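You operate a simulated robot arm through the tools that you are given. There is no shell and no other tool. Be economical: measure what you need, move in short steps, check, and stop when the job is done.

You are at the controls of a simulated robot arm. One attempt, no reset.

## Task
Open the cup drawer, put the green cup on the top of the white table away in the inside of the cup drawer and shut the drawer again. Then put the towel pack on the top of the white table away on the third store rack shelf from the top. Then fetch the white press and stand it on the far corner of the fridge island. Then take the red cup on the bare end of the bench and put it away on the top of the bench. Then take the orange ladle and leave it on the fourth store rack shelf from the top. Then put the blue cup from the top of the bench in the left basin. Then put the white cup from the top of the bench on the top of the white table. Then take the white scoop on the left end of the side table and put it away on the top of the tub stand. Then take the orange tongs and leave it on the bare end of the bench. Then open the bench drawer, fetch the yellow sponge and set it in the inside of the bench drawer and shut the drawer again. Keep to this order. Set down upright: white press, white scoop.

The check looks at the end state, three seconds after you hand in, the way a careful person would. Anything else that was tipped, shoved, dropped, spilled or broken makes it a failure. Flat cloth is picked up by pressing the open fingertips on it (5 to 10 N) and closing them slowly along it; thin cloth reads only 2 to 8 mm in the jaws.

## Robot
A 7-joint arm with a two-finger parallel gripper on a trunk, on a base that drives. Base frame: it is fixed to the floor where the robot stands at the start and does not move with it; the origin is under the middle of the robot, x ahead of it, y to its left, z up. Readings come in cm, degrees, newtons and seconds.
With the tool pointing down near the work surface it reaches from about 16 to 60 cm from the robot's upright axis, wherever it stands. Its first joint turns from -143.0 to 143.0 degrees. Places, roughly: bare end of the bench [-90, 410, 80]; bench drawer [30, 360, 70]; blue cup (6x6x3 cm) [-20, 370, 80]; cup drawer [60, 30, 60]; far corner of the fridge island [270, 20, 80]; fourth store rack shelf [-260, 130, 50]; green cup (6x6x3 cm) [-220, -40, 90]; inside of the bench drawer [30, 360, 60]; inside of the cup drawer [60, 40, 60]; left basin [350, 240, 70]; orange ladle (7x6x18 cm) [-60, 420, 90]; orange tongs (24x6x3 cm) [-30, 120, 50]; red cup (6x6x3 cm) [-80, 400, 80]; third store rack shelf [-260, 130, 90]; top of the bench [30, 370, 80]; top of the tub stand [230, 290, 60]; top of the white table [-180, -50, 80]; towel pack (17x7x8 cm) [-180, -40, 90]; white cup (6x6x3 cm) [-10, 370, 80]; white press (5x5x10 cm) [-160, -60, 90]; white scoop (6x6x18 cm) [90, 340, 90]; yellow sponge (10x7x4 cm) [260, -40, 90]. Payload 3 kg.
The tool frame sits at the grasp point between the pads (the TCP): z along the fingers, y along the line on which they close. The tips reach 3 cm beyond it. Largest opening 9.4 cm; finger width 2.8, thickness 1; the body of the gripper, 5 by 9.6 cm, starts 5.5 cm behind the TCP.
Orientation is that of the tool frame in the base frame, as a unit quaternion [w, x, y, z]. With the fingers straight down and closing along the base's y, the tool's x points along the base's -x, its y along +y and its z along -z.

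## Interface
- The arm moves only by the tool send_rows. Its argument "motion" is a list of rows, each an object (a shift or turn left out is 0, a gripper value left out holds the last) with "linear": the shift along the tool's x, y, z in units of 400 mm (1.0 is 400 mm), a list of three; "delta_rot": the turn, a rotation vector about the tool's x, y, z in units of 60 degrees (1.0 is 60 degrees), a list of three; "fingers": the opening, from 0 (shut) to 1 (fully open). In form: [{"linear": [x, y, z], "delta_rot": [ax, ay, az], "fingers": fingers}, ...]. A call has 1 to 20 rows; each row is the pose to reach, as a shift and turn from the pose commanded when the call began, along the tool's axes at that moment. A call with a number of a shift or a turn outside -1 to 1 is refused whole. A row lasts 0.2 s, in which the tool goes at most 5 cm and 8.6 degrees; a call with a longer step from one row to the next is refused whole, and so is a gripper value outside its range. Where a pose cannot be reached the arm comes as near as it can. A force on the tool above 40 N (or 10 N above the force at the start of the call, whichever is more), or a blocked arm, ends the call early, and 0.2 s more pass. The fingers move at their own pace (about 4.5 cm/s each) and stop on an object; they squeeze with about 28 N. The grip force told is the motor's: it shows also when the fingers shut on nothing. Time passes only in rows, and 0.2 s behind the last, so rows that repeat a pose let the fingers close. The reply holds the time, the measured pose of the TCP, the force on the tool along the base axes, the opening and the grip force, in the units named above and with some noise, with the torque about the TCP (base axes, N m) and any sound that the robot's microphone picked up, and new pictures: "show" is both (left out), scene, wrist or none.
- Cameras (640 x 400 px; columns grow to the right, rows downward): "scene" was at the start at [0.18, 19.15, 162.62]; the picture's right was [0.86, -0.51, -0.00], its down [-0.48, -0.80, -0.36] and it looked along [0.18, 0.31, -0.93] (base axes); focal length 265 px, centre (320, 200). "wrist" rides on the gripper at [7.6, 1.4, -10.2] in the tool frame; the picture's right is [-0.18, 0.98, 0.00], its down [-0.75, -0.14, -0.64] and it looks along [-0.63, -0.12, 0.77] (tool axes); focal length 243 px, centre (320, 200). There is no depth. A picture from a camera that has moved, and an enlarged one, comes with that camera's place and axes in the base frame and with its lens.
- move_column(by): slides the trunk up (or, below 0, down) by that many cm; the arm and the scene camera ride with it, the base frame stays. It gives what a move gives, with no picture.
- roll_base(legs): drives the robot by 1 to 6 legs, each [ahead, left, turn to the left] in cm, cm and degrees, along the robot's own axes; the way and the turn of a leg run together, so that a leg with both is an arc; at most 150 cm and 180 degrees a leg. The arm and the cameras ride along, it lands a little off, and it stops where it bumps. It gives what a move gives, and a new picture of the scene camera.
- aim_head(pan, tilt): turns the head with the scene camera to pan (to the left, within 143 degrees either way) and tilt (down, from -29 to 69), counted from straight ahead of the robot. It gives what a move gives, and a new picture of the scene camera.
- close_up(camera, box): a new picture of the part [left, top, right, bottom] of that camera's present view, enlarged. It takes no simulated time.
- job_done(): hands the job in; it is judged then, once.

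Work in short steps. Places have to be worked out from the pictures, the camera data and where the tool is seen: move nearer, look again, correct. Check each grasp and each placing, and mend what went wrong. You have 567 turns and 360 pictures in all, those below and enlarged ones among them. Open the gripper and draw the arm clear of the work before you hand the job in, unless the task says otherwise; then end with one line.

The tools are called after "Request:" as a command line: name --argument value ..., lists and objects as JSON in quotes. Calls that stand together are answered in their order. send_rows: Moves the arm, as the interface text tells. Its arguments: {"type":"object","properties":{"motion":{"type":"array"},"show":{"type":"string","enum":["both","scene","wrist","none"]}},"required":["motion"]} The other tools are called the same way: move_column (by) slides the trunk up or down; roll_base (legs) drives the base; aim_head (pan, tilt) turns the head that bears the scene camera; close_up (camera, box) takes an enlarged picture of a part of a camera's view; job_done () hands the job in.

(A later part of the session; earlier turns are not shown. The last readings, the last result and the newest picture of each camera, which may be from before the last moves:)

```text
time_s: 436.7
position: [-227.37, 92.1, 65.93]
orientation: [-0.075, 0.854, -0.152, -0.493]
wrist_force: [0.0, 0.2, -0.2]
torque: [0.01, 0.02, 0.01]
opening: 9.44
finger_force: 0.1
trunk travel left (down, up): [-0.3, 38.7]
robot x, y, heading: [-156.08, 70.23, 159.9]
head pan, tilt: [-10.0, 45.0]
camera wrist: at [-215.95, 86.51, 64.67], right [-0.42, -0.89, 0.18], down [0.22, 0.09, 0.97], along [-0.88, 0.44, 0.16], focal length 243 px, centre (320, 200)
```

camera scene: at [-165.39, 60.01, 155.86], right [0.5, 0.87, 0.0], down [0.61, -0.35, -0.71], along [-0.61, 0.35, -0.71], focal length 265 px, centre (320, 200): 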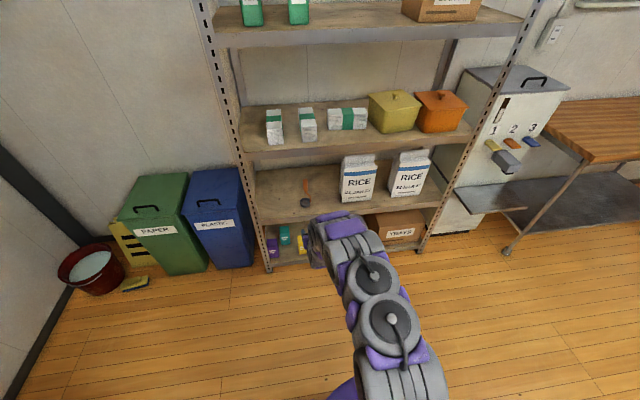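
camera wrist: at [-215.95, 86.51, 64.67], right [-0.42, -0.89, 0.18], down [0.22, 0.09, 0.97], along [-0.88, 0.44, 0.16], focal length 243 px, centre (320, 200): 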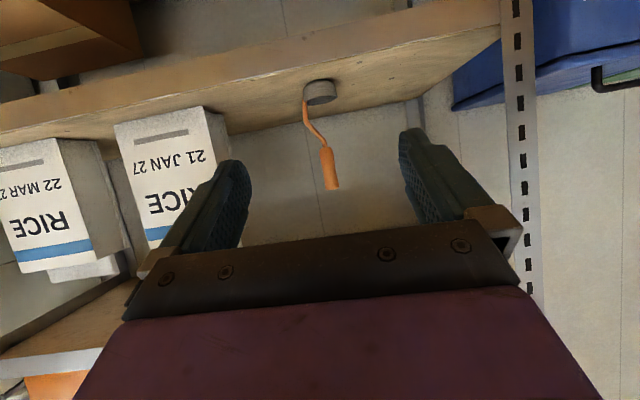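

Ladle placed. Now back toward the bench for the blue cup: raise trunk, turn the tool down, and drive.

Request:
move_column --by 36

Request:
send_rows --motion '[{"delta_rot": [0, 0.14, 0]}, {"delta_rot": [0, 0.28, 0]}, {"delta_rot": [0, 0.42, 0]}, {"delta_rot": [0, 0.56, 0]}, {"delta_rot": [0, 0.7, 0]}, {"delta_rot": [0, 0.84, 0]}, {"delta_rot": [0, 0.98, 0]}]' --show "none"

Request:
roll_base --legs '[[0, -150, 0], [0, 0, -90.5], [0, -35, 0], [95, 0, 0]]'

```text
time_s: 440.2
position: [-227.38, 92.06, 101.95]
orientation: [-0.076, 0.854, -0.153, -0.492]
wrist_force: [0.4, -0.4, 0.7]
torque: [0.03, -0.02, 0.0]
opening: 9.41
finger_force: 0.0
trunk travel left (down, up): [-36.3, 2.7]
robot x, y, heading: [-156.03, 69.92, 160.0]
head pan, tilt: [-10.0, 45.0]
```

```text
time_s: 441.8
position: [-227.38, 91.98, 101.94]
orientation: [0.011, 0.985, -0.171, -0.006]
wrist_force: [-0.5, 0.0, 0.0]
torque: [-0.02, -0.04, -0.02]
opening: 9.44
finger_force: 0.2
trunk travel left (down, up): [-36.3, 2.7]
robot x, y, heading: [-155.9, 70.27, 160.3]
head pan, tilt: [-10.0, 45.0]
```

```text
time_s: 459.3
position: [-35.89, 365.59, 101.97]
orientation: [-0.001, -0.619, 0.785, 0.011]
wrist_force: [1.1, 0.1, 0.2]
torque: [0.0, -0.03, -0.03]
opening: 9.43
finger_force: 0.0
trunk travel left (down, up): [-36.3, 2.7]
robot x, y, heading: [-49.64, 292.04, 76.3]
head pan, tilt: [-10.0, 45.0]
camera scene: at [-61.74, 300.93, 191.77], right [0.92, -0.4, 0.01], down [-0.28, -0.65, -0.71], along [0.29, 0.64, -0.71], focal length 265 px, centre (320, 200)
```

scene: 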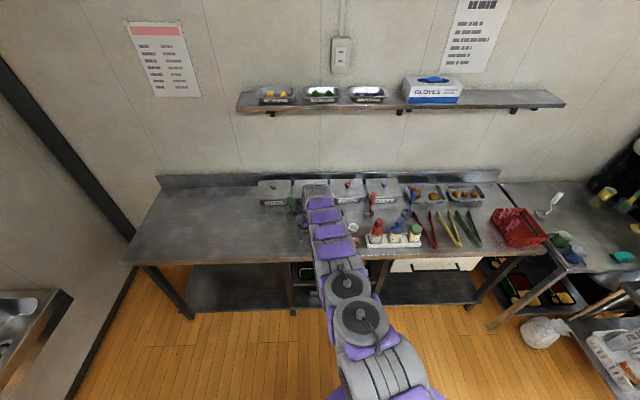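

Retract the arm, straighten heading and roll closer.

Request:
send_rows --motion '[{"linear": [0.12, 0, 0]}, {"linear": [0.24, 0, 0]}, {"linear": [0.36, 0, 0]}, {"linear": [0.48, 0, 0]}, {"linear": [0.6, 0, -0.05]}]' --show "none"

Request:
roll_base --legs '[[0, 0, -6.8], [30, 0, 0]]'

Request:
send_rows --motion '[{"linear": [0, 0, 0]}, {"linear": [0, 0, 0]}, {"linear": [0, 0, 0]}]' --show "wrist"

```text
refused: row 5 steps farther than a row can; nothing moved
```

```text
time_s: 461.9
position: [-16.52, 391.35, 102.09]
orientation: [0.0, -0.572, 0.82, 0.014]
wrist_force: [-0.3, 0.0, -0.7]
torque: [-0.01, -0.02, 0.0]
opening: 9.39
finger_force: 0.0
trunk travel left (down, up): [-36.3, 2.7]
robot x, y, heading: [-39.15, 320.38, 69.7]
head pan, tilt: [-10.0, 45.0]
camera scene: at [-49.31, 330.35, 191.83], right [0.86, -0.51, 0.0], down [-0.36, -0.61, -0.7], along [0.36, 0.61, -0.71], focal length 265 px, centre (320, 200)
```

scene: 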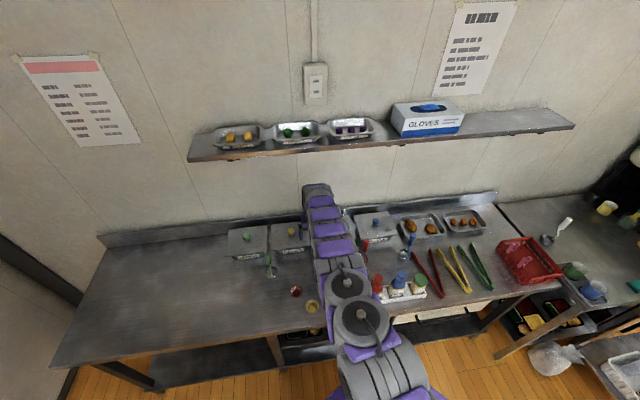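

```text
time_s: 462.7
position: [-16.57, 391.08, 102.31]
orientation: [0.001, -0.572, 0.82, 0.016]
wrist_force: [-1.0, 0.4, -0.2]
torque: [0.02, 0.0, -0.03]
opening: 9.39
finger_force: 0.1
trunk travel left (down, up): [-36.3, 2.7]
robot x, y, heading: [-38.95, 320.82, 69.4]
head pan, tilt: [-10.0, 45.0]
camera wrist: at [-20.28, 384.27, 112.45], right [-0.86, 0.51, 0.03], down [0.4, 0.64, 0.65], along [0.32, 0.57, -0.76], focal length 243 px, centre (320, 200)
```

wrist: 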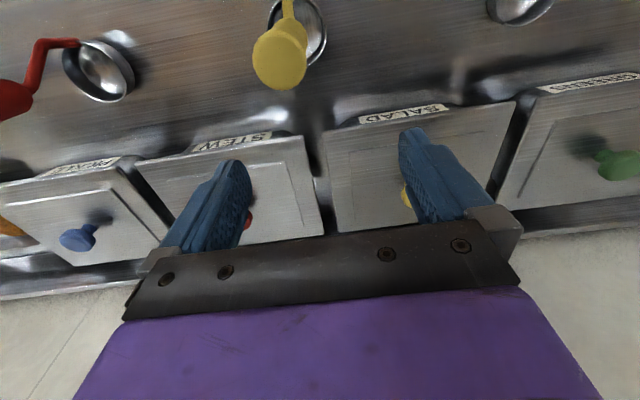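

The arm had not retracted; luckily the yellow ladle passed between the fingers untouched. I raise first, then retract.

Request:
send_rows --motion '[{"linear": [0, 0, -0.1]}, {"linear": [0, 0, -0.2]}, {"linear": [0.1, 0, -0.2]}, {"linear": [0.2, 0, -0.2]}, {"linear": [0.3, 0, -0.2]}, {"linear": [0.4, 0, -0.2]}, {"linear": [0.5, 0, -0.2]}, {"linear": [0.6, 0, -0.2]}]' --show "wrist"

```text
time_s: 464.5
position: [-24.28, 368.3, 109.98]
orientation: [0.001, -0.573, 0.82, 0.016]
wrist_force: [-0.3, -0.6, 0.1]
torque: [-0.02, -0.02, 0.02]
opening: 9.4
finger_force: 0.0
trunk travel left (down, up): [-36.3, 2.7]
robot x, y, heading: [-39.23, 320.36, 69.3]
head pan, tilt: [-10.0, 45.0]
camera wrist: at [-28.06, 361.52, 120.09], right [-0.86, 0.51, 0.03], down [0.4, 0.64, 0.65], along [0.32, 0.57, -0.76], focal length 243 px, centre (320, 200)
```

wrist: 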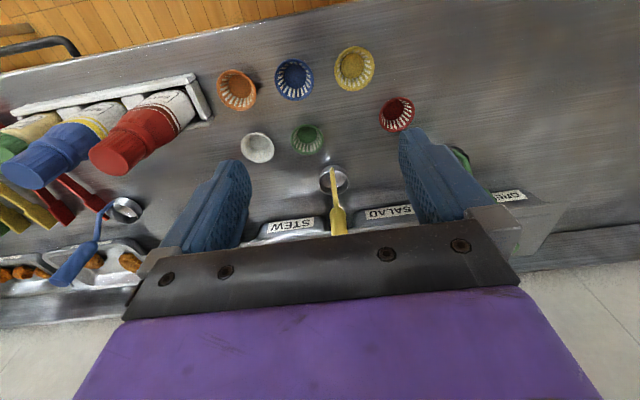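

Blue cup at (-21,368.2). I yaw the tool 90° (more room front/back), with opening 8 cm.

Request:
send_rows --motion '[{"linear": [-0.02, -0.04, 0], "delta_rot": [0, 0, 0.14], "fingers": 0.85}, {"linear": [-0.027, -0.078, 0], "delta_rot": [0, 0, 0.28]}, {"linear": [-0.027, -0.078, 0], "delta_rot": [0, 0, 0.42]}, {"linear": [-0.027, -0.078, 0], "delta_rot": [0, 0, 0.56]}, {"linear": [-0.027, -0.078, 0], "delta_rot": [0, 0, 0.7]}, {"linear": [-0.027, -0.078, 0], "delta_rot": [0, 0, 0.84]}, {"linear": [-0.027, -0.078, 0], "delta_rot": [0, 0, 0.98]}]' --show "none"

Request:
send_rows --motion '[{"delta_rot": [0, 0, 0.13]}, {"delta_rot": [0, 0, 0.26]}, {"delta_rot": [0, 0, 0.39]}, {"delta_rot": [0, 0, 0.52]}, {"delta_rot": [0, 0, 0.52]}]' --show "none"

Request:
move_column --by -14

Request:
send_rows --motion '[{"linear": [0, 0, 0]}]' --show "wrist"

```text
time_s: 466.1
position: [-21.21, 368.26, 109.83]
orientation: [-0.008, -0.094, 0.995, 0.015]
wrist_force: [0.2, -0.3, 0.5]
torque: [0.0, -0.02, 0.02]
opening: 7.98
finger_force: 0.2
trunk travel left (down, up): [-36.3, 2.7]
robot x, y, heading: [-39.11, 320.19, 69.4]
head pan, tilt: [-10.0, 45.0]
```

```text
time_s: 467.3
position: [-21.2, 368.2, 109.77]
orientation: [-0.012, 0.176, 0.984, 0.012]
wrist_force: [-0.1, 0.3, -0.2]
torque: [0.02, 0.0, -0.02]
opening: 7.98
finger_force: 0.1
trunk travel left (down, up): [-36.3, 2.7]
robot x, y, heading: [-39.03, 320.31, 69.4]
head pan, tilt: [-10.0, 45.0]
```

```text
time_s: 469.0
position: [-21.19, 368.19, 95.7]
orientation: [-0.011, 0.175, 0.984, 0.012]
wrist_force: [-0.1, 0.3, -0.2]
torque: [0.0, 0.0, -0.01]
opening: 7.97
finger_force: 0.0
trunk travel left (down, up): [-22.3, 16.7]
robot x, y, heading: [-39.1, 320.46, 69.7]
head pan, tilt: [-10.0, 45.0]
```

```text
time_s: 469.4
position: [-21.2, 368.19, 95.72]
orientation: [-0.011, 0.175, 0.984, 0.012]
wrist_force: [0.1, -0.3, 0.3]
torque: [0.02, -0.01, 0.01]
opening: 7.98
finger_force: 0.1
trunk travel left (down, up): [-22.3, 16.7]
robot x, y, heading: [-39.31, 320.16, 69.6]
head pan, tilt: [-10.0, 45.0]
camera wrist: at [-27.69, 372.01, 106.2], right [0.51, 0.86, 0.01], down [0.67, -0.41, 0.62], along [0.54, -0.31, -0.78], focal length 243 px, centre (320, 200)
```

wrist: 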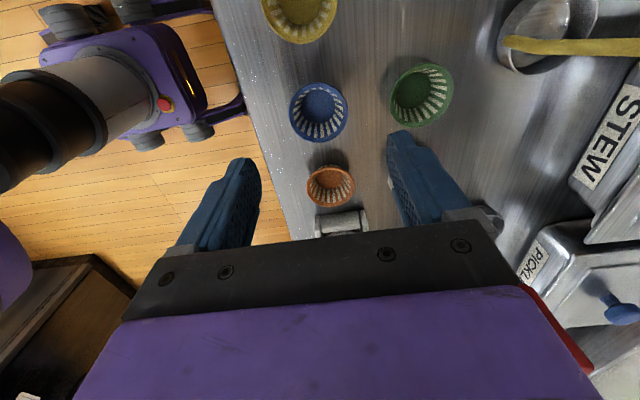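

Centred. Lower to grip height and close.

Request:
move_column --by -9.8

Request:
send_rows --motion '[{"fingers": 0.5}, {"fingers": 0}, {"fingers": 0}, {"fingers": 0}, {"fingers": 0}]' --show "none"

Request:
move_column --by 20

Request:
send_rows --motion '[{"linear": [0, 0, 0]}]' --show "wrist"

```text
time_s: 470.7
position: [-21.19, 368.21, 85.93]
orientation: [-0.011, 0.176, 0.984, 0.012]
wrist_force: [0.1, 0.7, 0.4]
torque: [-0.01, 0.01, -0.02]
opening: 8.0
finger_force: 0.1
trunk travel left (down, up): [-12.5, 26.5]
robot x, y, heading: [-38.96, 320.48, 69.3]
head pan, tilt: [-10.0, 45.0]
```

```text
time_s: 471.9
position: [-21.33, 368.04, 85.93]
orientation: [-0.011, 0.176, 0.984, 0.011]
wrist_force: [0.0, -0.1, 1.1]
torque: [-0.03, 0.0, -0.01]
opening: 4.98
finger_force: 28.2
trunk travel left (down, up): [-12.5, 26.5]
robot x, y, heading: [-38.8, 319.95, 69.6]
head pan, tilt: [-10.0, 45.0]
```

```text
time_s: 474.1
position: [-21.19, 368.29, 105.88]
orientation: [-0.011, 0.175, 0.984, 0.012]
wrist_force: [0.0, -0.6, -0.5]
torque: [0.01, -0.05, -0.03]
opening: 4.97
finger_force: 28.1
trunk travel left (down, up): [-32.5, 6.5]
robot x, y, heading: [-39.09, 320.47, 69.8]
head pan, tilt: [-10.0, 45.0]
```

```text
time_s: 474.5
position: [-21.29, 368.19, 105.87]
orientation: [-0.011, 0.176, 0.984, 0.012]
wrist_force: [0.1, 0.7, 0.1]
torque: [-0.02, 0.01, 0.02]
opening: 4.92
finger_force: 27.5
trunk travel left (down, up): [-32.5, 6.5]
robot x, y, heading: [-39.17, 320.46, 69.9]
head pan, tilt: [-10.0, 45.0]
camera wrist: at [-27.69, 372.03, 116.39], right [0.51, 0.86, 0.01], down [0.67, -0.41, 0.62], along [0.54, -0.31, -0.78], focal length 243 px, centre (320, 200)
```

wrist: 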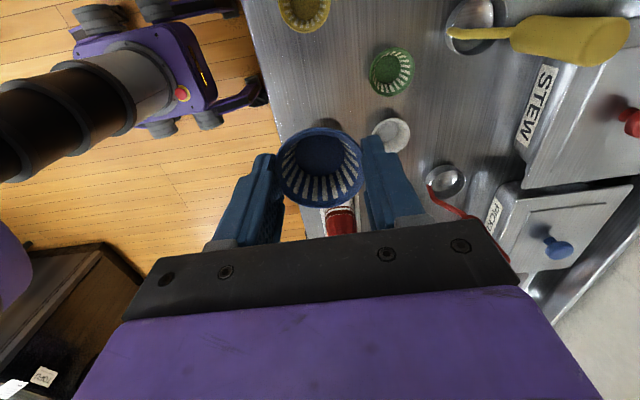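

Blue cup held. Retract a bit, back into the corridor and drive right toward the sinks.

Request:
send_rows --motion '[{"linear": [0, -0.1, 0]}, {"linear": [0, -0.2, 0]}]' --show "none"

Request:
roll_base --legs '[[-76, 0, 0], [0, -150, 0], [0, -140, 0]]'

```text
time_s: 475.1
position: [-24.06, 360.59, 105.86]
orientation: [-0.011, 0.175, 0.984, 0.012]
wrist_force: [-0.3, -0.1, 0.5]
torque: [-0.06, -0.03, 0.0]
opening: 4.88
finger_force: 27.9
trunk travel left (down, up): [-32.5, 6.5]
robot x, y, heading: [-39.18, 320.49, 69.4]
head pan, tilt: [-10.0, 45.0]
```

```text
time_s: 492.7
position: [219.13, 185.24, 105.81]
orientation: [-0.011, 0.186, 0.982, 0.012]
wrist_force: [0.6, 0.2, 0.0]
torque: [0.0, 0.0, 0.03]
opening: 4.83
finger_force: 28.0
trunk travel left (down, up): [-32.5, 6.5]
robot x, y, heading: [202.97, 145.29, 68.3]
head pan, tilt: [-10.0, 45.0]
camera scene: at [193.53, 155.0, 188.08], right [0.85, -0.52, 0.0], down [-0.37, -0.6, -0.71], along [0.37, 0.6, -0.71], focal length 265 px, centre (320, 200)
```

scene: 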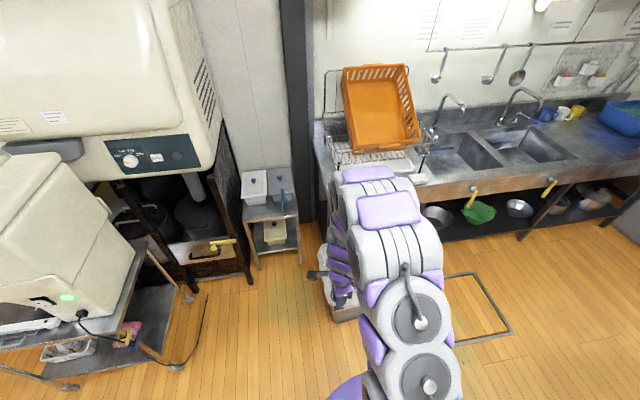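

Tub stand seen left of the sink; grey bin in front. Continue right to the left basin, then forward.

Request:
roll_base --legs '[[0, 0, 1.7], [0, -106, 0], [40, 0, 0]]'

Request:
aim_head --pan 0 --tilt 50

```text
time_s: 500.7
position: [332.18, 187.59, 106.27]
orientation: [-0.009, 0.181, 0.983, 0.014]
wrist_force: [-0.4, -1.0, 0.3]
torque: [-0.01, 0.0, 0.04]
opening: 4.81
finger_force: 28.1
trunk travel left (down, up): [-32.5, 6.5]
robot x, y, heading: [316.91, 148.03, 68.7]
head pan, tilt: [-10.0, 45.0]
camera scene: at [306.94, 155.59, 188.36], right [0.86, -0.52, 0.0], down [-0.37, -0.6, -0.71], along [0.37, 0.61, -0.7], focal length 265 px, centre (320, 200)
```

scene: 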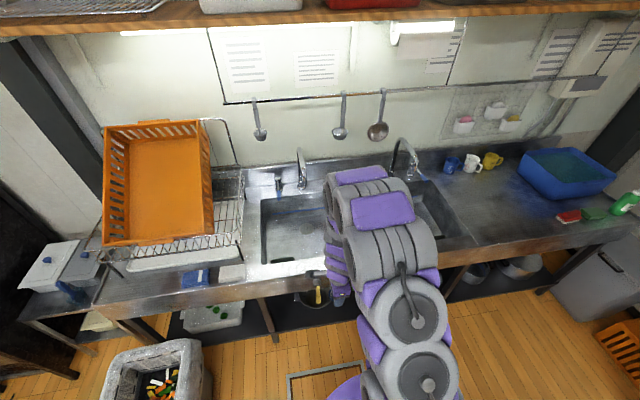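

```text
time_s: 501.4
position: [331.07, 188.79, 105.92]
orientation: [-0.006, 0.179, 0.984, 0.009]
wrist_force: [0.1, 0.2, -0.9]
torque: [0.03, 0.0, 0.0]
opening: 4.81
finger_force: 27.8
trunk travel left (down, up): [-32.5, 6.5]
robot x, y, heading: [316.38, 148.21, 69.0]
head pan, tilt: [0.0, 50.0]
camera scene: at [305.33, 156.08, 187.66], right [0.93, -0.36, 0.0], down [-0.28, -0.71, -0.65], along [0.23, 0.61, -0.76], focal length 265 px, centre (320, 200)
```

scene: 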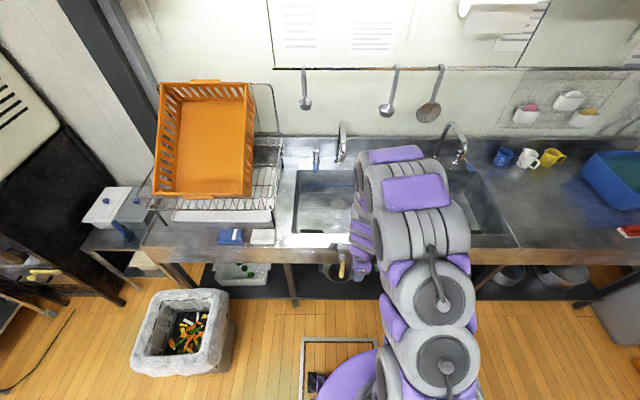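

Left basin centre ≈ r 239, n 340. Roll 30 ahead and 7 left.

Request:
roll_base --legs '[[30, 7, 1]]'

Request:
send_rows --motion '[{"linear": [0, 0, 0]}, {"linear": [0, 0, 0]}, {"linear": [0, 0.1, 0]}, {"linear": [0, 0.2, 0]}, {"linear": [0, 0.3, 0]}, {"linear": [0, 0.3, 0]}]' --show "wrist"

```text
time_s: 503.5
position: [337.25, 218.05, 105.62]
orientation: [-0.018, 0.173, 0.985, 0.011]
wrist_force: [0.0, 0.0, 0.9]
torque: [-0.04, 0.07, -0.03]
opening: 4.82
finger_force: 28.3
trunk travel left (down, up): [-32.5, 6.5]
robot x, y, heading: [320.77, 177.79, 69.9]
head pan, tilt: [0.0, 50.0]
camera scene: at [311.65, 186.67, 187.52], right [0.94, -0.34, -0.01], down [-0.27, -0.72, -0.64], along [0.21, 0.6, -0.77], focal length 265 px, centre (320, 200)
```

scene: 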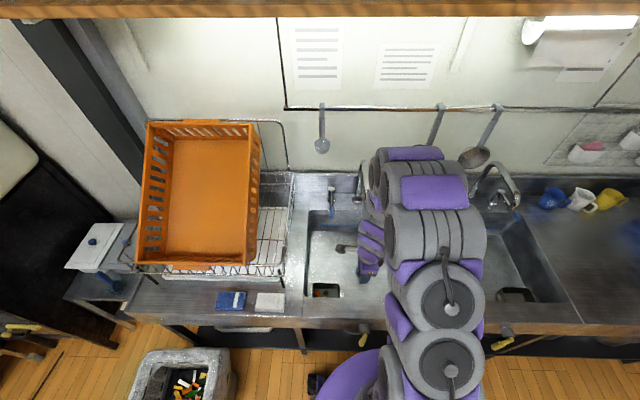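

```text
time_s: 504.9
position: [338.98, 229.65, 105.8]
orientation: [-0.007, 0.172, 0.985, 0.009]
wrist_force: [-1.2, 0.9, -0.6]
torque: [-0.03, -0.09, 0.05]
opening: 4.82
finger_force: 28.4
trunk travel left (down, up): [-32.5, 6.5]
robot x, y, heading: [320.83, 177.59, 70.0]
head pan, tilt: [0.0, 50.0]
camera wrist: at [332.44, 233.47, 116.19], right [0.51, 0.86, 0.01], down [0.67, -0.4, 0.63], along [0.54, -0.31, -0.78], focal length 243 px, centre (320, 200)
```

wrist: 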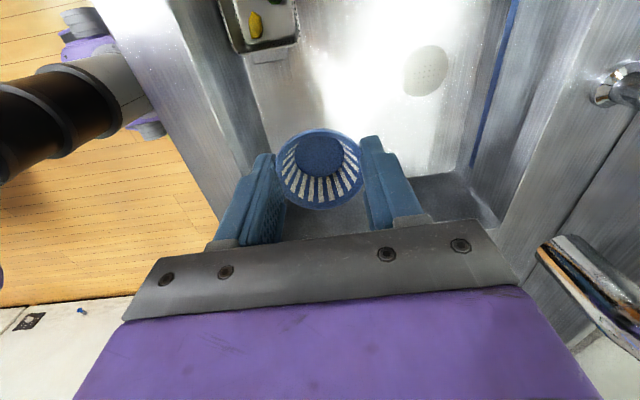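

Basin clear below (strainer box front-left, drain behind). Lower into it.

Request:
move_column --by -22

Request:
send_rows --motion '[{"linear": [0, 0, 0]}]' --show "wrist"

```text
time_s: 507.2
position: [340.17, 229.3, 83.75]
orientation: [-0.013, 0.174, 0.985, 0.01]
wrist_force: [-0.4, 0.7, 0.0]
torque: [-0.04, 0.02, 0.0]
opening: 4.83
finger_force: 27.4
trunk travel left (down, up): [-10.5, 28.5]
robot x, y, heading: [320.82, 177.78, 69.5]
head pan, tilt: [0.0, 50.0]
```

```text
time_s: 507.6
position: [340.54, 229.17, 83.64]
orientation: [-0.013, 0.173, 0.985, 0.01]
wrist_force: [0.6, 0.8, 0.3]
torque: [0.02, -0.01, 0.01]
opening: 4.82
finger_force: 28.9
trunk travel left (down, up): [-10.5, 28.5]
robot x, y, heading: [321.23, 177.63, 69.9]
head pan, tilt: [0.0, 50.0]
camera wrist: at [334.03, 232.93, 94.21], right [0.51, 0.86, 0.01], down [0.67, -0.41, 0.62], along [0.54, -0.31, -0.79], focal length 243 px, centre (320, 200)
```

wrist: 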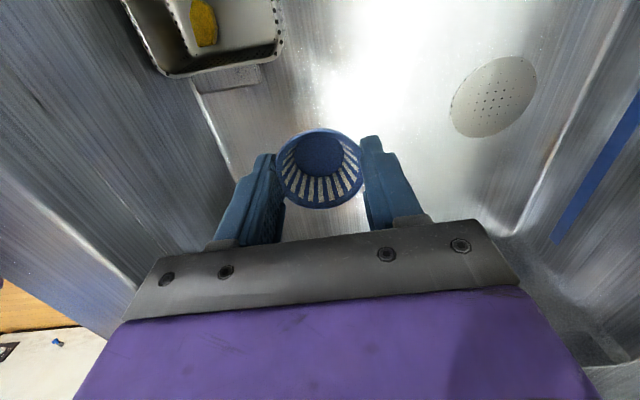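

Request:
move_column --by -7

Request:
move_column --by -2

Request:
move_column --by -1.4

```text
time_s: 508.7
position: [340.36, 229.14, 76.6]
orientation: [-0.013, 0.173, 0.985, 0.01]
wrist_force: [0.0, 0.2, 0.0]
torque: [0.0, 0.0, -0.01]
opening: 4.84
finger_force: 28.3
trunk travel left (down, up): [-3.5, 35.5]
robot x, y, heading: [320.87, 177.76, 69.9]
head pan, tilt: [0.0, 50.0]
```

```text
time_s: 509.4
position: [340.36, 229.06, 74.8]
orientation: [-0.013, 0.174, 0.985, 0.01]
wrist_force: [-0.4, -0.7, -0.7]
torque: [0.0, -0.06, 0.01]
opening: 4.8
finger_force: 28.0
trunk travel left (down, up): [-1.5, 37.5]
robot x, y, heading: [320.76, 177.64, 69.9]
head pan, tilt: [0.0, 50.0]
```

```text
time_s: 510.0
position: [340.29, 229.1, 73.35]
orientation: [-0.012, 0.174, 0.985, 0.01]
wrist_force: [0.1, -0.8, -0.7]
torque: [-0.01, 0.0, 0.02]
opening: 4.78
finger_force: 28.4
trunk travel left (down, up): [-0.1, 38.9]
robot x, y, heading: [320.83, 177.69, 69.9]
head pan, tilt: [0.0, 50.0]
```

Continue down with the arm.

Request:
send_rows --motion '[{"linear": [0, 0, 0.0125]}, {"linear": [0, 0, 0.025]}, {"linear": [0, 0, 0.0375]}, {"linear": [0, 0, 0.05]}]' --show "wrist"

```text
time_s: 511.0
position: [340.27, 229.16, 71.33]
orientation: [-0.013, 0.174, 0.985, 0.009]
wrist_force: [0.1, -0.3, -0.6]
torque: [0.01, 0.03, 0.0]
opening: 4.81
finger_force: 28.5
trunk travel left (down, up): [-0.1, 38.9]
robot x, y, heading: [320.96, 177.51, 69.8]
head pan, tilt: [0.0, 50.0]
camera wrist: at [333.83, 233.0, 81.8], right [0.51, 0.86, 0.01], down [0.67, -0.41, 0.62], along [0.54, -0.31, -0.79], focal length 243 px, centre (320, 200)
```

wrist: 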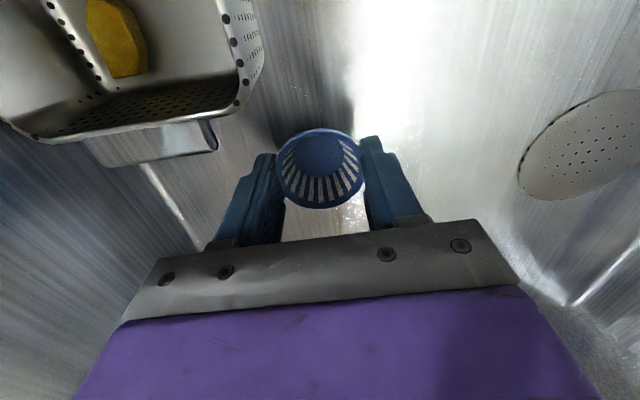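

Request:
send_rows --motion '[{"linear": [0, 0, 0.0125]}, {"linear": [0, 0, 0.025]}, {"linear": [0, 0, 0.0375]}, {"linear": [0, 0, 0.05]}]' --show "none"

Request:
send_rows --motion '[{"linear": [0, 0, 0.0125]}, {"linear": [0, 0, 0.025]}]' --show "none"

```text
time_s: 512.0
position: [340.35, 229.34, 69.41]
orientation: [-0.012, 0.173, 0.985, 0.012]
wrist_force: [-1.4, -1.3, 8.7]
torque: [0.08, -0.01, -0.02]
opening: 4.8
finger_force: 28.0
trunk travel left (down, up): [-0.1, 38.9]
robot x, y, heading: [320.86, 177.69, 69.9]
head pan, tilt: [0.0, 50.0]
```

```text
time_s: 512.6
position: [340.2, 229.25, 68.6]
orientation: [-0.012, 0.175, 0.984, 0.011]
wrist_force: [-1.9, -6.0, 20.7]
torque: [-0.52, 0.01, -0.04]
opening: 4.84
finger_force: 27.8
trunk travel left (down, up): [-0.1, 38.9]
robot x, y, heading: [321.25, 177.56, 69.6]
head pan, tilt: [0.0, 50.0]
stopped in row 2: the force on the tool passed its limit at 45 N (the readings are from after the stop); the commanded pose is now the measured one
```

Contact with the basin floor. Ease up 6 mm, release, and rise.

Request:
send_rows --motion '[{"linear": [0, 0, -0.012]}, {"linear": [0, 0, -0.012], "fingers": 0.6}, {"linear": [0, 0, -0.012], "fingers": 0.75}, {"linear": [0, 0, -0.012], "fingers": 0.75}]' --show "none"

Request:
move_column --by 12

Request:
send_rows --motion '[{"linear": [0, 0, 0]}]' --show "wrist"

```text
time_s: 513.6
position: [340.28, 229.24, 68.89]
orientation: [-0.012, 0.174, 0.985, 0.01]
wrist_force: [-0.3, 0.0, -0.2]
torque: [-0.05, 0.0, 0.01]
opening: 7.04
finger_force: 0.1
trunk travel left (down, up): [-0.1, 38.9]
robot x, y, heading: [321.22, 177.76, 69.7]
head pan, tilt: [0.0, 50.0]
```

```text
time_s: 515.1
position: [340.27, 229.24, 80.97]
orientation: [-0.012, 0.174, 0.985, 0.01]
wrist_force: [0.2, 0.3, 0.4]
torque: [0.01, 0.0, 0.01]
opening: 7.06
finger_force: 0.1
trunk travel left (down, up): [-12.1, 26.9]
robot x, y, heading: [321.24, 177.45, 70.0]
head pan, tilt: [0.0, 50.0]
```

```text
time_s: 515.5
position: [340.35, 229.18, 80.92]
orientation: [-0.013, 0.173, 0.985, 0.01]
wrist_force: [0.7, 0.4, -0.3]
torque: [-0.02, 0.0, 0.0]
opening: 7.05
finger_force: 0.0
trunk travel left (down, up): [-12.1, 26.9]
robot x, y, heading: [320.88, 177.42, 70.1]
head pan, tilt: [0.0, 50.0]
camera wrist: at [333.85, 233.1, 91.41], right [0.51, 0.86, 0.01], down [0.67, -0.41, 0.62], along [0.54, -0.31, -0.79], focal length 243 px, centre (320, 200)
```

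wrist: 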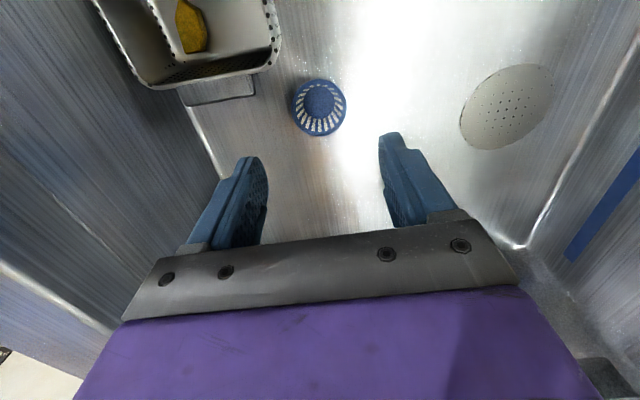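

Blue cup stands in the left basin. Raise, retract and return to the bench for the white cup.

Request:
move_column --by 26

Request:
send_rows --motion '[{"linear": [0, -0.1, 0]}, {"linear": [0, -0.2, 0]}, {"linear": [0, -0.3, 0]}]' --show "none"

Request:
roll_base --legs '[[-66, 0, 0], [0, 150, 0], [0, 150, 0]]'

```text
time_s: 518.2
position: [340.29, 229.26, 106.86]
orientation: [-0.013, 0.174, 0.985, 0.01]
wrist_force: [0.2, 0.1, 0.3]
torque: [0.03, -0.02, 0.0]
opening: 7.05
finger_force: 0.0
trunk travel left (down, up): [-38.1, 0.9]
robot x, y, heading: [320.91, 177.65, 69.8]
head pan, tilt: [0.0, 50.0]
```

```text
time_s: 519.0
position: [336.0, 217.96, 106.62]
orientation: [-0.013, 0.173, 0.985, 0.01]
wrist_force: [0.4, -0.5, -0.9]
torque: [0.01, -0.01, 0.03]
opening: 7.04
finger_force: 0.1
trunk travel left (down, up): [-38.1, 0.9]
robot x, y, heading: [320.71, 177.75, 70.0]
head pan, tilt: [0.0, 50.0]
```

```text
time_s: 536.8
position: [31.27, 263.27, 106.57]
orientation: [-0.015, 0.18, 0.984, 0.011]
wrist_force: [0.8, -0.7, 0.1]
torque: [0.02, 0.01, 0.01]
opening: 7.02
finger_force: 0.1
trunk travel left (down, up): [-38.1, 0.9]
robot x, y, heading: [15.59, 223.26, 69.4]
head pan, tilt: [0.0, 50.0]
camera scene: at [4.94, 232.77, 193.03], right [0.94, -0.35, 0.0], down [-0.27, -0.72, -0.64], along [0.22, 0.6, -0.77], focal length 265 px, centre (320, 200)
```

scene: 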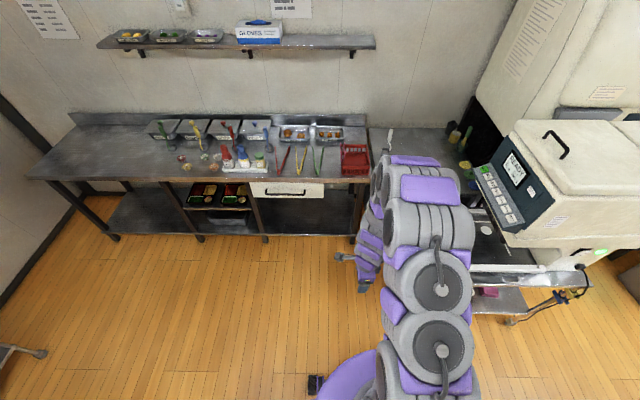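

Go left 75 and ahead 80 to the cups.

Request:
roll_base --legs '[[0, 75, 0.6], [80, 0, 0]]'

Request:
send_rows --motion '[{"linear": [0, 0, 0], "fingers": 0.85}, {"linear": [0, 0, 0]}, {"linear": [0, 0, 0]}]' --show "wrist"

```text
time_s: 544.8
position: [-15.88, 365.19, 106.66]
orientation: [-0.012, 0.159, 0.987, 0.01]
wrist_force: [0.4, 0.0, -0.4]
torque: [-0.05, 0.01, -0.01]
opening: 7.04
finger_force: 0.1
trunk travel left (down, up): [-38.1, 0.9]
robot x, y, heading: [-29.3, 324.4, 71.3]
head pan, tilt: [0.0, 50.0]
camera scene: at [-41.27, 333.97, 192.94], right [0.95, -0.32, 0.0], down [-0.24, -0.73, -0.64], along [0.2, 0.61, -0.77], focal length 265 px, centre (320, 200)
```

scene: 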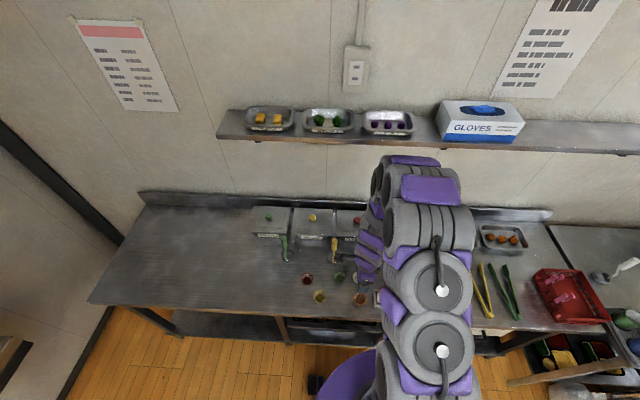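

```text
time_s: 545.6
position: [-15.64, 365.06, 106.79]
orientation: [-0.012, 0.159, 0.987, 0.011]
wrist_force: [-0.2, 0.2, -0.3]
torque: [-0.03, -0.03, 0.02]
opening: 8.0
finger_force: 0.0
trunk travel left (down, up): [-38.1, 0.9]
robot x, y, heading: [-29.12, 324.07, 71.4]
head pan, tilt: [0.0, 50.0]
camera wrist: at [-22.2, 368.65, 117.25], right [0.48, 0.87, 0.01], down [0.68, -0.39, 0.62], along [0.55, -0.29, -0.79], focal length 243 px, centre (320, 200)
```

wrist: 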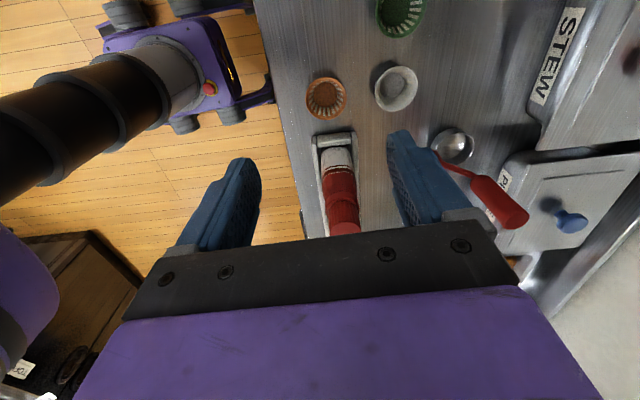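

White cup at (-10.5,373.5) with neighbours left and front; I use a 45° yaw for clearance and move over it.

Request:
send_rows --motion '[{"linear": [-0.014, 0.06, 0], "delta_rot": [0, 0, -0.13]}, {"linear": [-0.028, 0.12, 0], "delta_rot": [0, 0, -0.26]}, {"linear": [-0.042, 0.18, 0], "delta_rot": [0, 0, -0.39]}, {"linear": [-0.055, 0.24, 0], "delta_rot": [0, 0, -0.52]}, {"linear": [-0.055, 0.24, 0], "delta_rot": [0, 0, -0.65]}, {"linear": [-0.055, 0.24, 0], "delta_rot": [0, 0, -0.75]}]' --show "none"

Request:
move_column --by -10

Request:
send_rows --motion '[{"linear": [0, 0, 0]}]' --show "wrist"

```text
time_s: 547.0
position: [-10.56, 373.56, 106.92]
orientation: [-0.006, -0.232, 0.973, 0.015]
wrist_force: [-0.3, -0.9, -0.1]
torque: [0.0, 0.02, -0.01]
opening: 7.99
finger_force: 0.1
trunk travel left (down, up): [-38.1, 0.9]
robot x, y, heading: [-29.12, 324.42, 71.5]
head pan, tilt: [0.0, 50.0]
```

```text
time_s: 548.3
position: [-10.49, 373.61, 96.94]
orientation: [-0.007, -0.231, 0.973, 0.016]
wrist_force: [-0.1, 0.0, 0.0]
torque: [0.0, 0.01, 0.0]
opening: 7.99
finger_force: 0.2
trunk travel left (down, up): [-28.1, 10.9]
robot x, y, heading: [-29.44, 324.37, 71.6]
head pan, tilt: [0.0, 50.0]
```

```text
time_s: 548.7
position: [-10.62, 373.46, 96.88]
orientation: [-0.007, -0.23, 0.973, 0.016]
wrist_force: [-0.5, -0.7, -1.1]
torque: [0.02, 0.03, 0.02]
opening: 7.98
finger_force: 0.1
trunk travel left (down, up): [-28.1, 10.9]
robot x, y, heading: [-28.79, 324.59, 71.5]
head pan, tilt: [0.0, 50.0]
camera wrist: at [-17.83, 371.27, 107.24], right [-0.28, 0.96, 0.03], down [0.75, 0.19, 0.63], along [0.6, 0.2, -0.77], focal length 243 px, centre (320, 200)
```

wrist: 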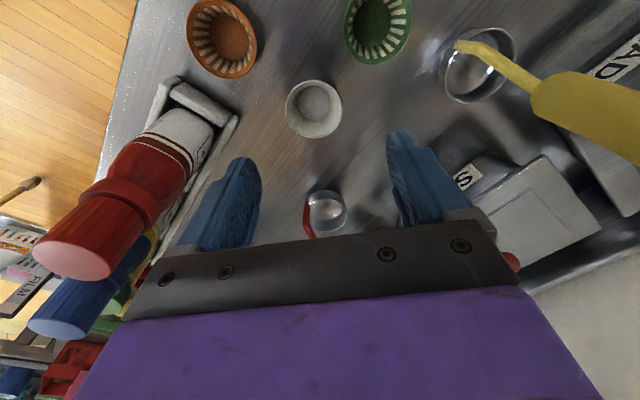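

Clear. Lower and grip the white cup.

Request:
move_column --by -11

Request:
send_rows --motion '[{"fingers": 0.5}, {"fingers": 0}, {"fingers": 0}, {"fingers": 0}, {"fingers": 0}]' --show "none"

Request:
move_column --by 20

Request:
send_rows --motion '[{"linear": [0, 0, 0]}]' --show "wrist"

```text
time_s: 550.1
position: [-10.47, 373.57, 85.95]
orientation: [-0.006, -0.231, 0.973, 0.015]
wrist_force: [-0.9, 0.0, 0.9]
torque: [-0.03, -0.01, 0.02]
opening: 8.0
finger_force: 0.1
trunk travel left (down, up): [-17.1, 21.9]
robot x, y, heading: [-28.94, 324.0, 71.6]
head pan, tilt: [0.0, 50.0]
```

```text
time_s: 551.3
position: [-10.6, 373.49, 85.83]
orientation: [-0.007, -0.231, 0.973, 0.016]
wrist_force: [-0.1, 0.0, 0.8]
torque: [0.01, 0.0, 0.03]
opening: 5.08
finger_force: 28.0
trunk travel left (down, up): [-17.1, 21.9]
robot x, y, heading: [-29.11, 324.19, 71.5]
head pan, tilt: [0.0, 50.0]
```

```text
time_s: 553.5
position: [-10.61, 373.53, 105.81]
orientation: [-0.006, -0.231, 0.973, 0.016]
wrist_force: [0.3, 0.1, -0.2]
torque: [-0.01, 0.02, 0.03]
opening: 5.08
finger_force: 27.9
trunk travel left (down, up): [-37.1, 1.9]
robot x, y, heading: [-29.23, 324.49, 71.6]
head pan, tilt: [0.0, 50.0]
```

```text
time_s: 553.9
position: [-10.67, 373.53, 105.83]
orientation: [-0.007, -0.231, 0.973, 0.015]
wrist_force: [-0.8, 0.0, 0.1]
torque: [-0.04, -0.01, -0.02]
opening: 5.08
finger_force: 28.2
trunk travel left (down, up): [-37.1, 1.9]
robot x, y, heading: [-29.05, 324.46, 71.4]
head pan, tilt: [0.0, 50.0]
camera wrist: at [-17.83, 371.29, 116.23], right [-0.28, 0.96, 0.03], down [0.75, 0.19, 0.63], along [0.6, 0.2, -0.77], focal length 243 px, centre (320, 200)
```

wrist: 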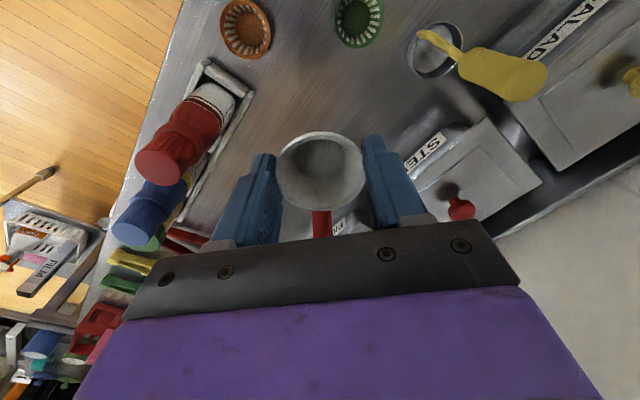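

White cup held. Retract, back off, turn round and drive to the white table.

Request:
send_rows --motion '[{"linear": [0.08, -0.08, 0]}, {"linear": [0.16, -0.16, 0]}]' --show "none"

Request:
roll_base --legs '[[-105, 0, 0], [0, 0, 176.5], [0, -22, 0], [120, 0, 0], [85, 0, 0]]'

```text
time_s: 554.5
position: [-13.33, 364.99, 105.42]
orientation: [-0.007, -0.23, 0.973, 0.016]
wrist_force: [0.8, 0.2, -0.8]
torque: [-0.02, 0.0, -0.01]
opening: 5.07
finger_force: 27.8
trunk travel left (down, up): [-37.1, 1.9]
robot x, y, heading: [-29.49, 324.7, 71.6]
head pan, tilt: [0.0, 50.0]
```

```text
time_s: 578.3
position: [-174.9, 1.83, 105.36]
orientation: [0.015, 0.98, 0.198, 0.005]
wrist_force: [0.2, -0.7, 0.0]
torque: [0.01, 0.05, -0.01]
opening: 4.92
finger_force: 27.9
trunk travel left (down, up): [-37.1, 1.9]
robot x, y, heading: [-156.4, 41.21, -112.0]
head pan, tilt: [0.0, 50.0]
camera scene: at [-145.3, 31.15, 191.98], right [-0.93, 0.38, 0.0], down [0.29, 0.71, -0.64], along [-0.24, -0.59, -0.77], focal length 265 px, centre (320, 200)
```

scene: 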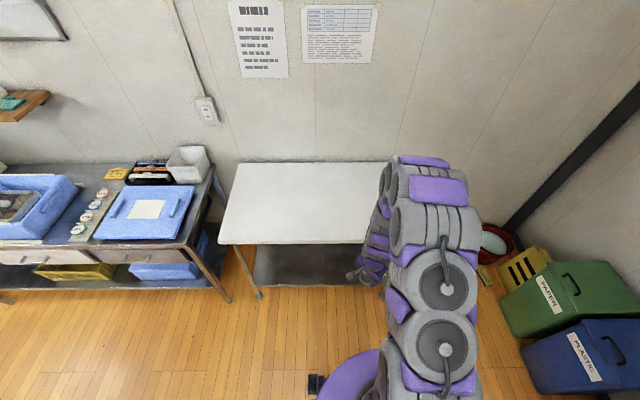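

Table is bare. Roll 37 ahead and set the cup down.

Request:
roll_base --legs '[[37, 0, 0]]'

Request:
send_rows --motion '[{"linear": [0, 0, 0]}, {"linear": [0, 0, 0]}, {"linear": [-0.06, 0.06, 0]}, {"linear": [-0.12, 0.12, 0]}, {"linear": [-0.12, 0.12, 0]}]' --show "none"

Request:
move_column --by -14

Request:
move_column --by -2

```text
time_s: 580.7
position: [-188.31, -32.97, 105.49]
orientation: [0.016, 0.979, 0.203, 0.006]
wrist_force: [0.6, -0.3, 0.3]
torque: [0.01, -0.01, -0.01]
opening: 4.89
finger_force: 27.5
trunk travel left (down, up): [-37.1, 1.9]
robot x, y, heading: [-170.25, 6.7, -111.3]
head pan, tilt: [0.0, 50.0]
camera scene: at [-159.02, -3.33, 191.97], right [-0.93, 0.37, 0.0], down [0.28, 0.71, -0.64], along [-0.24, -0.6, -0.77], focal length 265 px, centre (320, 200)
```

scene: 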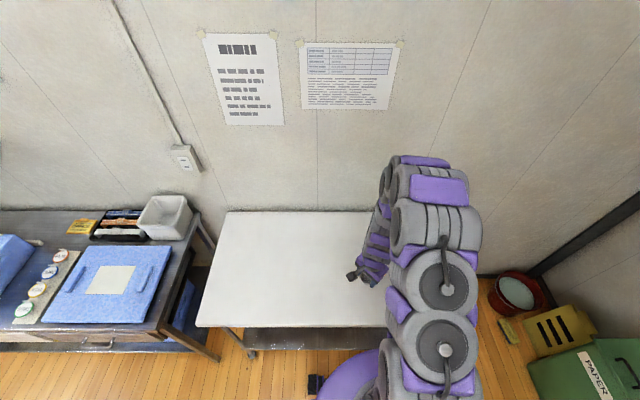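

```text
time_s: 581.9
position: [-190.66, -39.17, 105.88]
orientation: [0.017, 0.979, 0.205, 0.005]
wrist_force: [-0.2, -0.7, 0.5]
torque: [0.01, -0.03, 0.02]
opening: 4.88
finger_force: 27.9
trunk travel left (down, up): [-37.1, 1.9]
robot x, y, heading: [-170.55, 6.66, -111.2]
head pan, tilt: [0.0, 50.0]
```

```text
time_s: 583.5
position: [-190.66, -39.01, 91.85]
orientation: [0.018, 0.979, 0.204, 0.005]
wrist_force: [0.6, -0.3, -0.3]
torque: [0.05, -0.01, -0.06]
opening: 4.86
finger_force: 28.0
trunk travel left (down, up): [-23.1, 15.9]
robot x, y, heading: [-170.47, 6.39, -111.6]
head pan, tilt: [0.0, 50.0]
```

```text
time_s: 584.2
position: [-190.75, -39.0, 89.72]
orientation: [0.018, 0.979, 0.203, 0.005]
wrist_force: [-0.6, -0.1, -0.4]
torque: [0.03, -0.02, 0.0]
opening: 4.85
finger_force: 27.7
trunk travel left (down, up): [-21.1, 17.9]
robot x, y, heading: [-170.54, 6.71, -111.4]
head pan, tilt: [0.0, 50.0]
```

Request:
move_column --by -0.8

Request:
move_column --by -0.5

```text
time_s: 584.8
position: [-190.64, -39.16, 89.03]
orientation: [0.016, 0.979, 0.203, 0.005]
wrist_force: [1.9, 1.4, 3.4]
torque: [-0.02, -0.02, 0.04]
opening: 4.87
finger_force: 28.1
trunk travel left (down, up): [-20.3, 18.7]
robot x, y, heading: [-170.39, 6.75, -111.6]
head pan, tilt: [0.0, 50.0]
```

```text
time_s: 585.3
position: [-190.65, -39.03, 88.58]
orientation: [0.017, 0.979, 0.203, 0.005]
wrist_force: [3.5, 4.2, 19.7]
torque: [-0.08, 0.08, 0.01]
opening: 4.75
finger_force: 28.0
trunk travel left (down, up): [-19.8, 19.2]
robot x, y, heading: [-170.17, 6.29, -111.5]
head pan, tilt: [0.0, 50.0]
```

Contact. Release and rise.

Request:
send_rows --motion '[{"linear": [0, 0, -0.005], "fingers": 0.6}, {"linear": [0, 0, -0.005], "fingers": 0.85}, {"linear": [0, 0, -0.005], "fingers": 0.9}, {"linear": [0, 0, -0.005], "fingers": 0.9}]' --show "none"

Request:
move_column --by 16

Request:
send_rows --motion '[{"linear": [0, 0, 0]}]' --show "wrist"

```text
time_s: 586.3
position: [-190.66, -39.14, 88.72]
orientation: [0.018, 0.979, 0.203, 0.005]
wrist_force: [-0.2, -1.0, 0.5]
torque: [-0.02, 0.03, 0.01]
opening: 8.46
finger_force: 0.2
trunk travel left (down, up): [-19.8, 19.2]
robot x, y, heading: [-170.49, 6.7, -111.4]
head pan, tilt: [0.0, 50.0]
```

```text
time_s: 588.1
position: [-190.69, -39.2, 104.75]
orientation: [0.018, 0.979, 0.203, 0.005]
wrist_force: [-0.1, 0.2, 0.8]
torque: [0.02, 0.03, 0.04]
opening: 8.46
finger_force: 0.0
trunk travel left (down, up): [-35.8, 3.2]
robot x, y, heading: [-170.1, 6.67, -111.4]
head pan, tilt: [0.0, 50.0]
```

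```text
time_s: 588.5
position: [-190.7, -39.13, 104.8]
orientation: [0.017, 0.979, 0.204, 0.006]
wrist_force: [0.6, -0.3, -0.4]
torque: [-0.02, 0.03, 0.01]
opening: 8.47
finger_force: 0.0
trunk travel left (down, up): [-35.8, 3.2]
robot x, y, heading: [-170.3, 6.62, -111.6]
head pan, tilt: [0.0, 50.0]
camera wrist: at [-183.37, -36.98, 115.08], right [0.22, -0.97, 0.03], down [-0.76, -0.15, 0.63], along [-0.61, -0.17, -0.77], focal length 243 px, centre (320, 200)
```

wrist: 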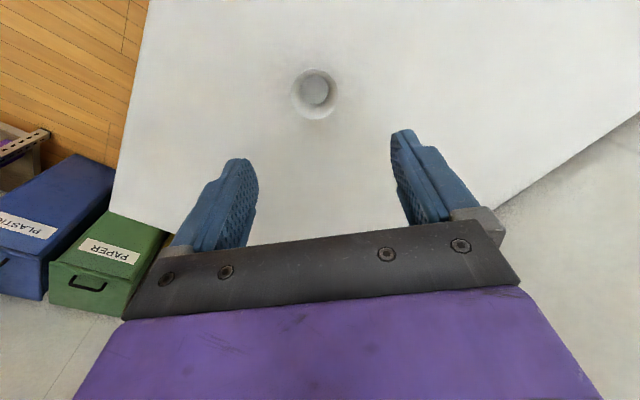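

White cup is on the table. Next the white scoop at ≈(90,341). I yaw the tool home, then drive there.

Request:
send_rows --motion '[{"linear": [0, 0, -0.03], "delta_rot": [0, 0, -0.13]}, {"linear": [0, 0, -0.05], "delta_rot": [0, 0, -0.26]}, {"linear": [0, 0, -0.05], "delta_rot": [0, 0, -0.39]}, {"linear": [0, 0, -0.05], "delta_rot": [0, 0, -0.52]}, {"linear": [0, 0, -0.05], "delta_rot": [0, 0, -0.65]}, {"linear": [0, 0, -0.05], "delta_rot": [0, 0, -0.75]}]' --show "none"

Request:
roll_base --legs '[[-130, 0, 0], [-75, 0, 0], [0, 0, 180], [80, 0, 1.5], [0, -112, 0]]'

Request:
aim_head --pan -10 --tilt 45

```text
time_s: 589.9
position: [-190.87, -39.19, 106.73]
orientation: [0.017, 0.826, 0.563, -0.002]
wrist_force: [0.2, -0.9, 0.0]
torque: [-0.01, 0.03, 0.03]
opening: 8.47
finger_force: 0.1
trunk travel left (down, up): [-35.8, 3.2]
robot x, y, heading: [-170.54, 6.7, -111.5]
head pan, tilt: [0.0, 50.0]
```

```text
time_s: 616.8
position: [53.35, 287.56, 106.79]
orientation: [0.003, -0.582, 0.813, 0.016]
wrist_force: [-0.6, 0.0, -0.1]
torque: [-0.01, -0.05, -0.02]
opening: 8.47
finger_force: 0.1
trunk travel left (down, up): [-35.8, 3.2]
robot x, y, heading: [35.19, 240.67, 71.0]
head pan, tilt: [0.0, 50.0]
camera scene: at [23.04, 250.46, 190.6], right [0.95, -0.32, 0.01], down [-0.24, -0.73, -0.64], along [0.21, 0.61, -0.77], focal length 265 px, centre (320, 200)
```

scene: 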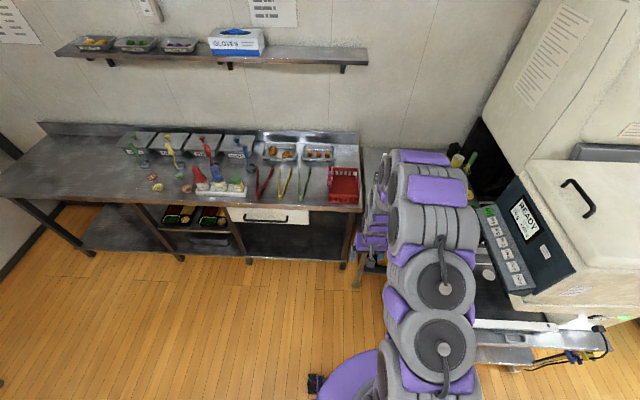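

```text
time_s: 617.5
position: [53.62, 287.3, 106.85]
orientation: [0.001, -0.582, 0.813, 0.019]
wrist_force: [1.3, -0.2, -1.0]
torque: [0.03, -0.01, 0.03]
opening: 8.43
finger_force: 0.0
trunk travel left (down, up): [-35.8, 3.2]
robot x, y, heading: [35.45, 240.66, 71.3]
head pan, tilt: [-10.0, 45.0]
camera scene: at [25.26, 250.02, 191.36], right [0.88, -0.48, 0.0], down [-0.34, -0.62, -0.71], along [0.34, 0.62, -0.71], focal length 265 px, centre (320, 200)
```

scene: 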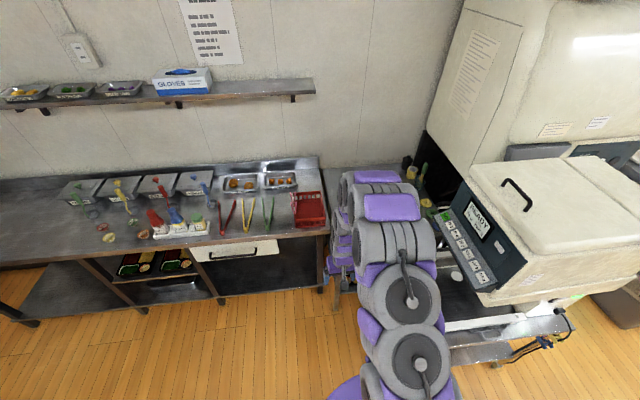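

Pitch the tool forward 60° here in the clear, then look at the scoop with the wrist camera.

Request:
send_rows --motion '[{"delta_rot": [0, -0.14, 0], "fingers": 1}, {"delta_rot": [0, -0.28, 0]}, {"delta_rot": [0, -0.42, 0]}, {"delta_rot": [0, -0.56, 0]}, {"delta_rot": [0, -0.7, 0]}, {"delta_rot": [0, -0.84, 0]}, {"delta_rot": [0, -0.98, 0]}]' --show "both"

```text
time_s: 619.1
position: [53.34, 289.15, 106.05]
orientation: [0.356, -0.514, 0.726, 0.287]
wrist_force: [-0.5, -0.6, -0.6]
torque: [-0.02, -0.03, -0.01]
opening: 9.41
finger_force: 0.1
out of reach, approached as far as the arm can: row 5, 6, 7
trunk travel left (down, up): [-35.8, 3.2]
robot x, y, heading: [35.59, 240.42, 71.3]
head pan, tilt: [-10.0, 45.0]
camera scene: at [25.65, 249.74, 191.39], right [0.88, -0.48, 0.0], down [-0.34, -0.62, -0.71], along [0.34, 0.62, -0.71], focal length 265 px, centre (320, 200)
camera wrist: at [48.06, 277.59, 105.82], right [-0.89, 0.4, 0.2], down [0.16, -0.14, 0.98], along [0.42, 0.91, 0.06], focal length 243 px, centre (320, 200)
```

scene: 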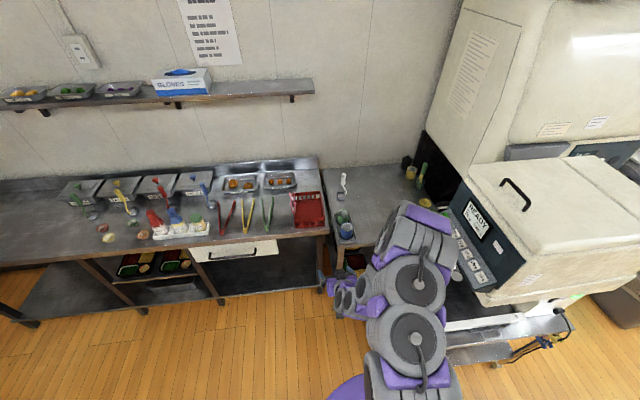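
wrist: 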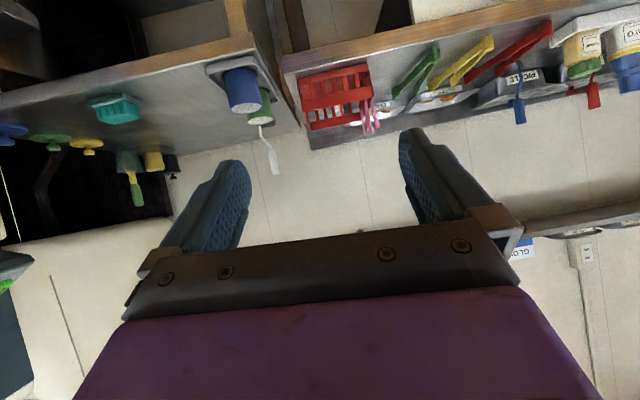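

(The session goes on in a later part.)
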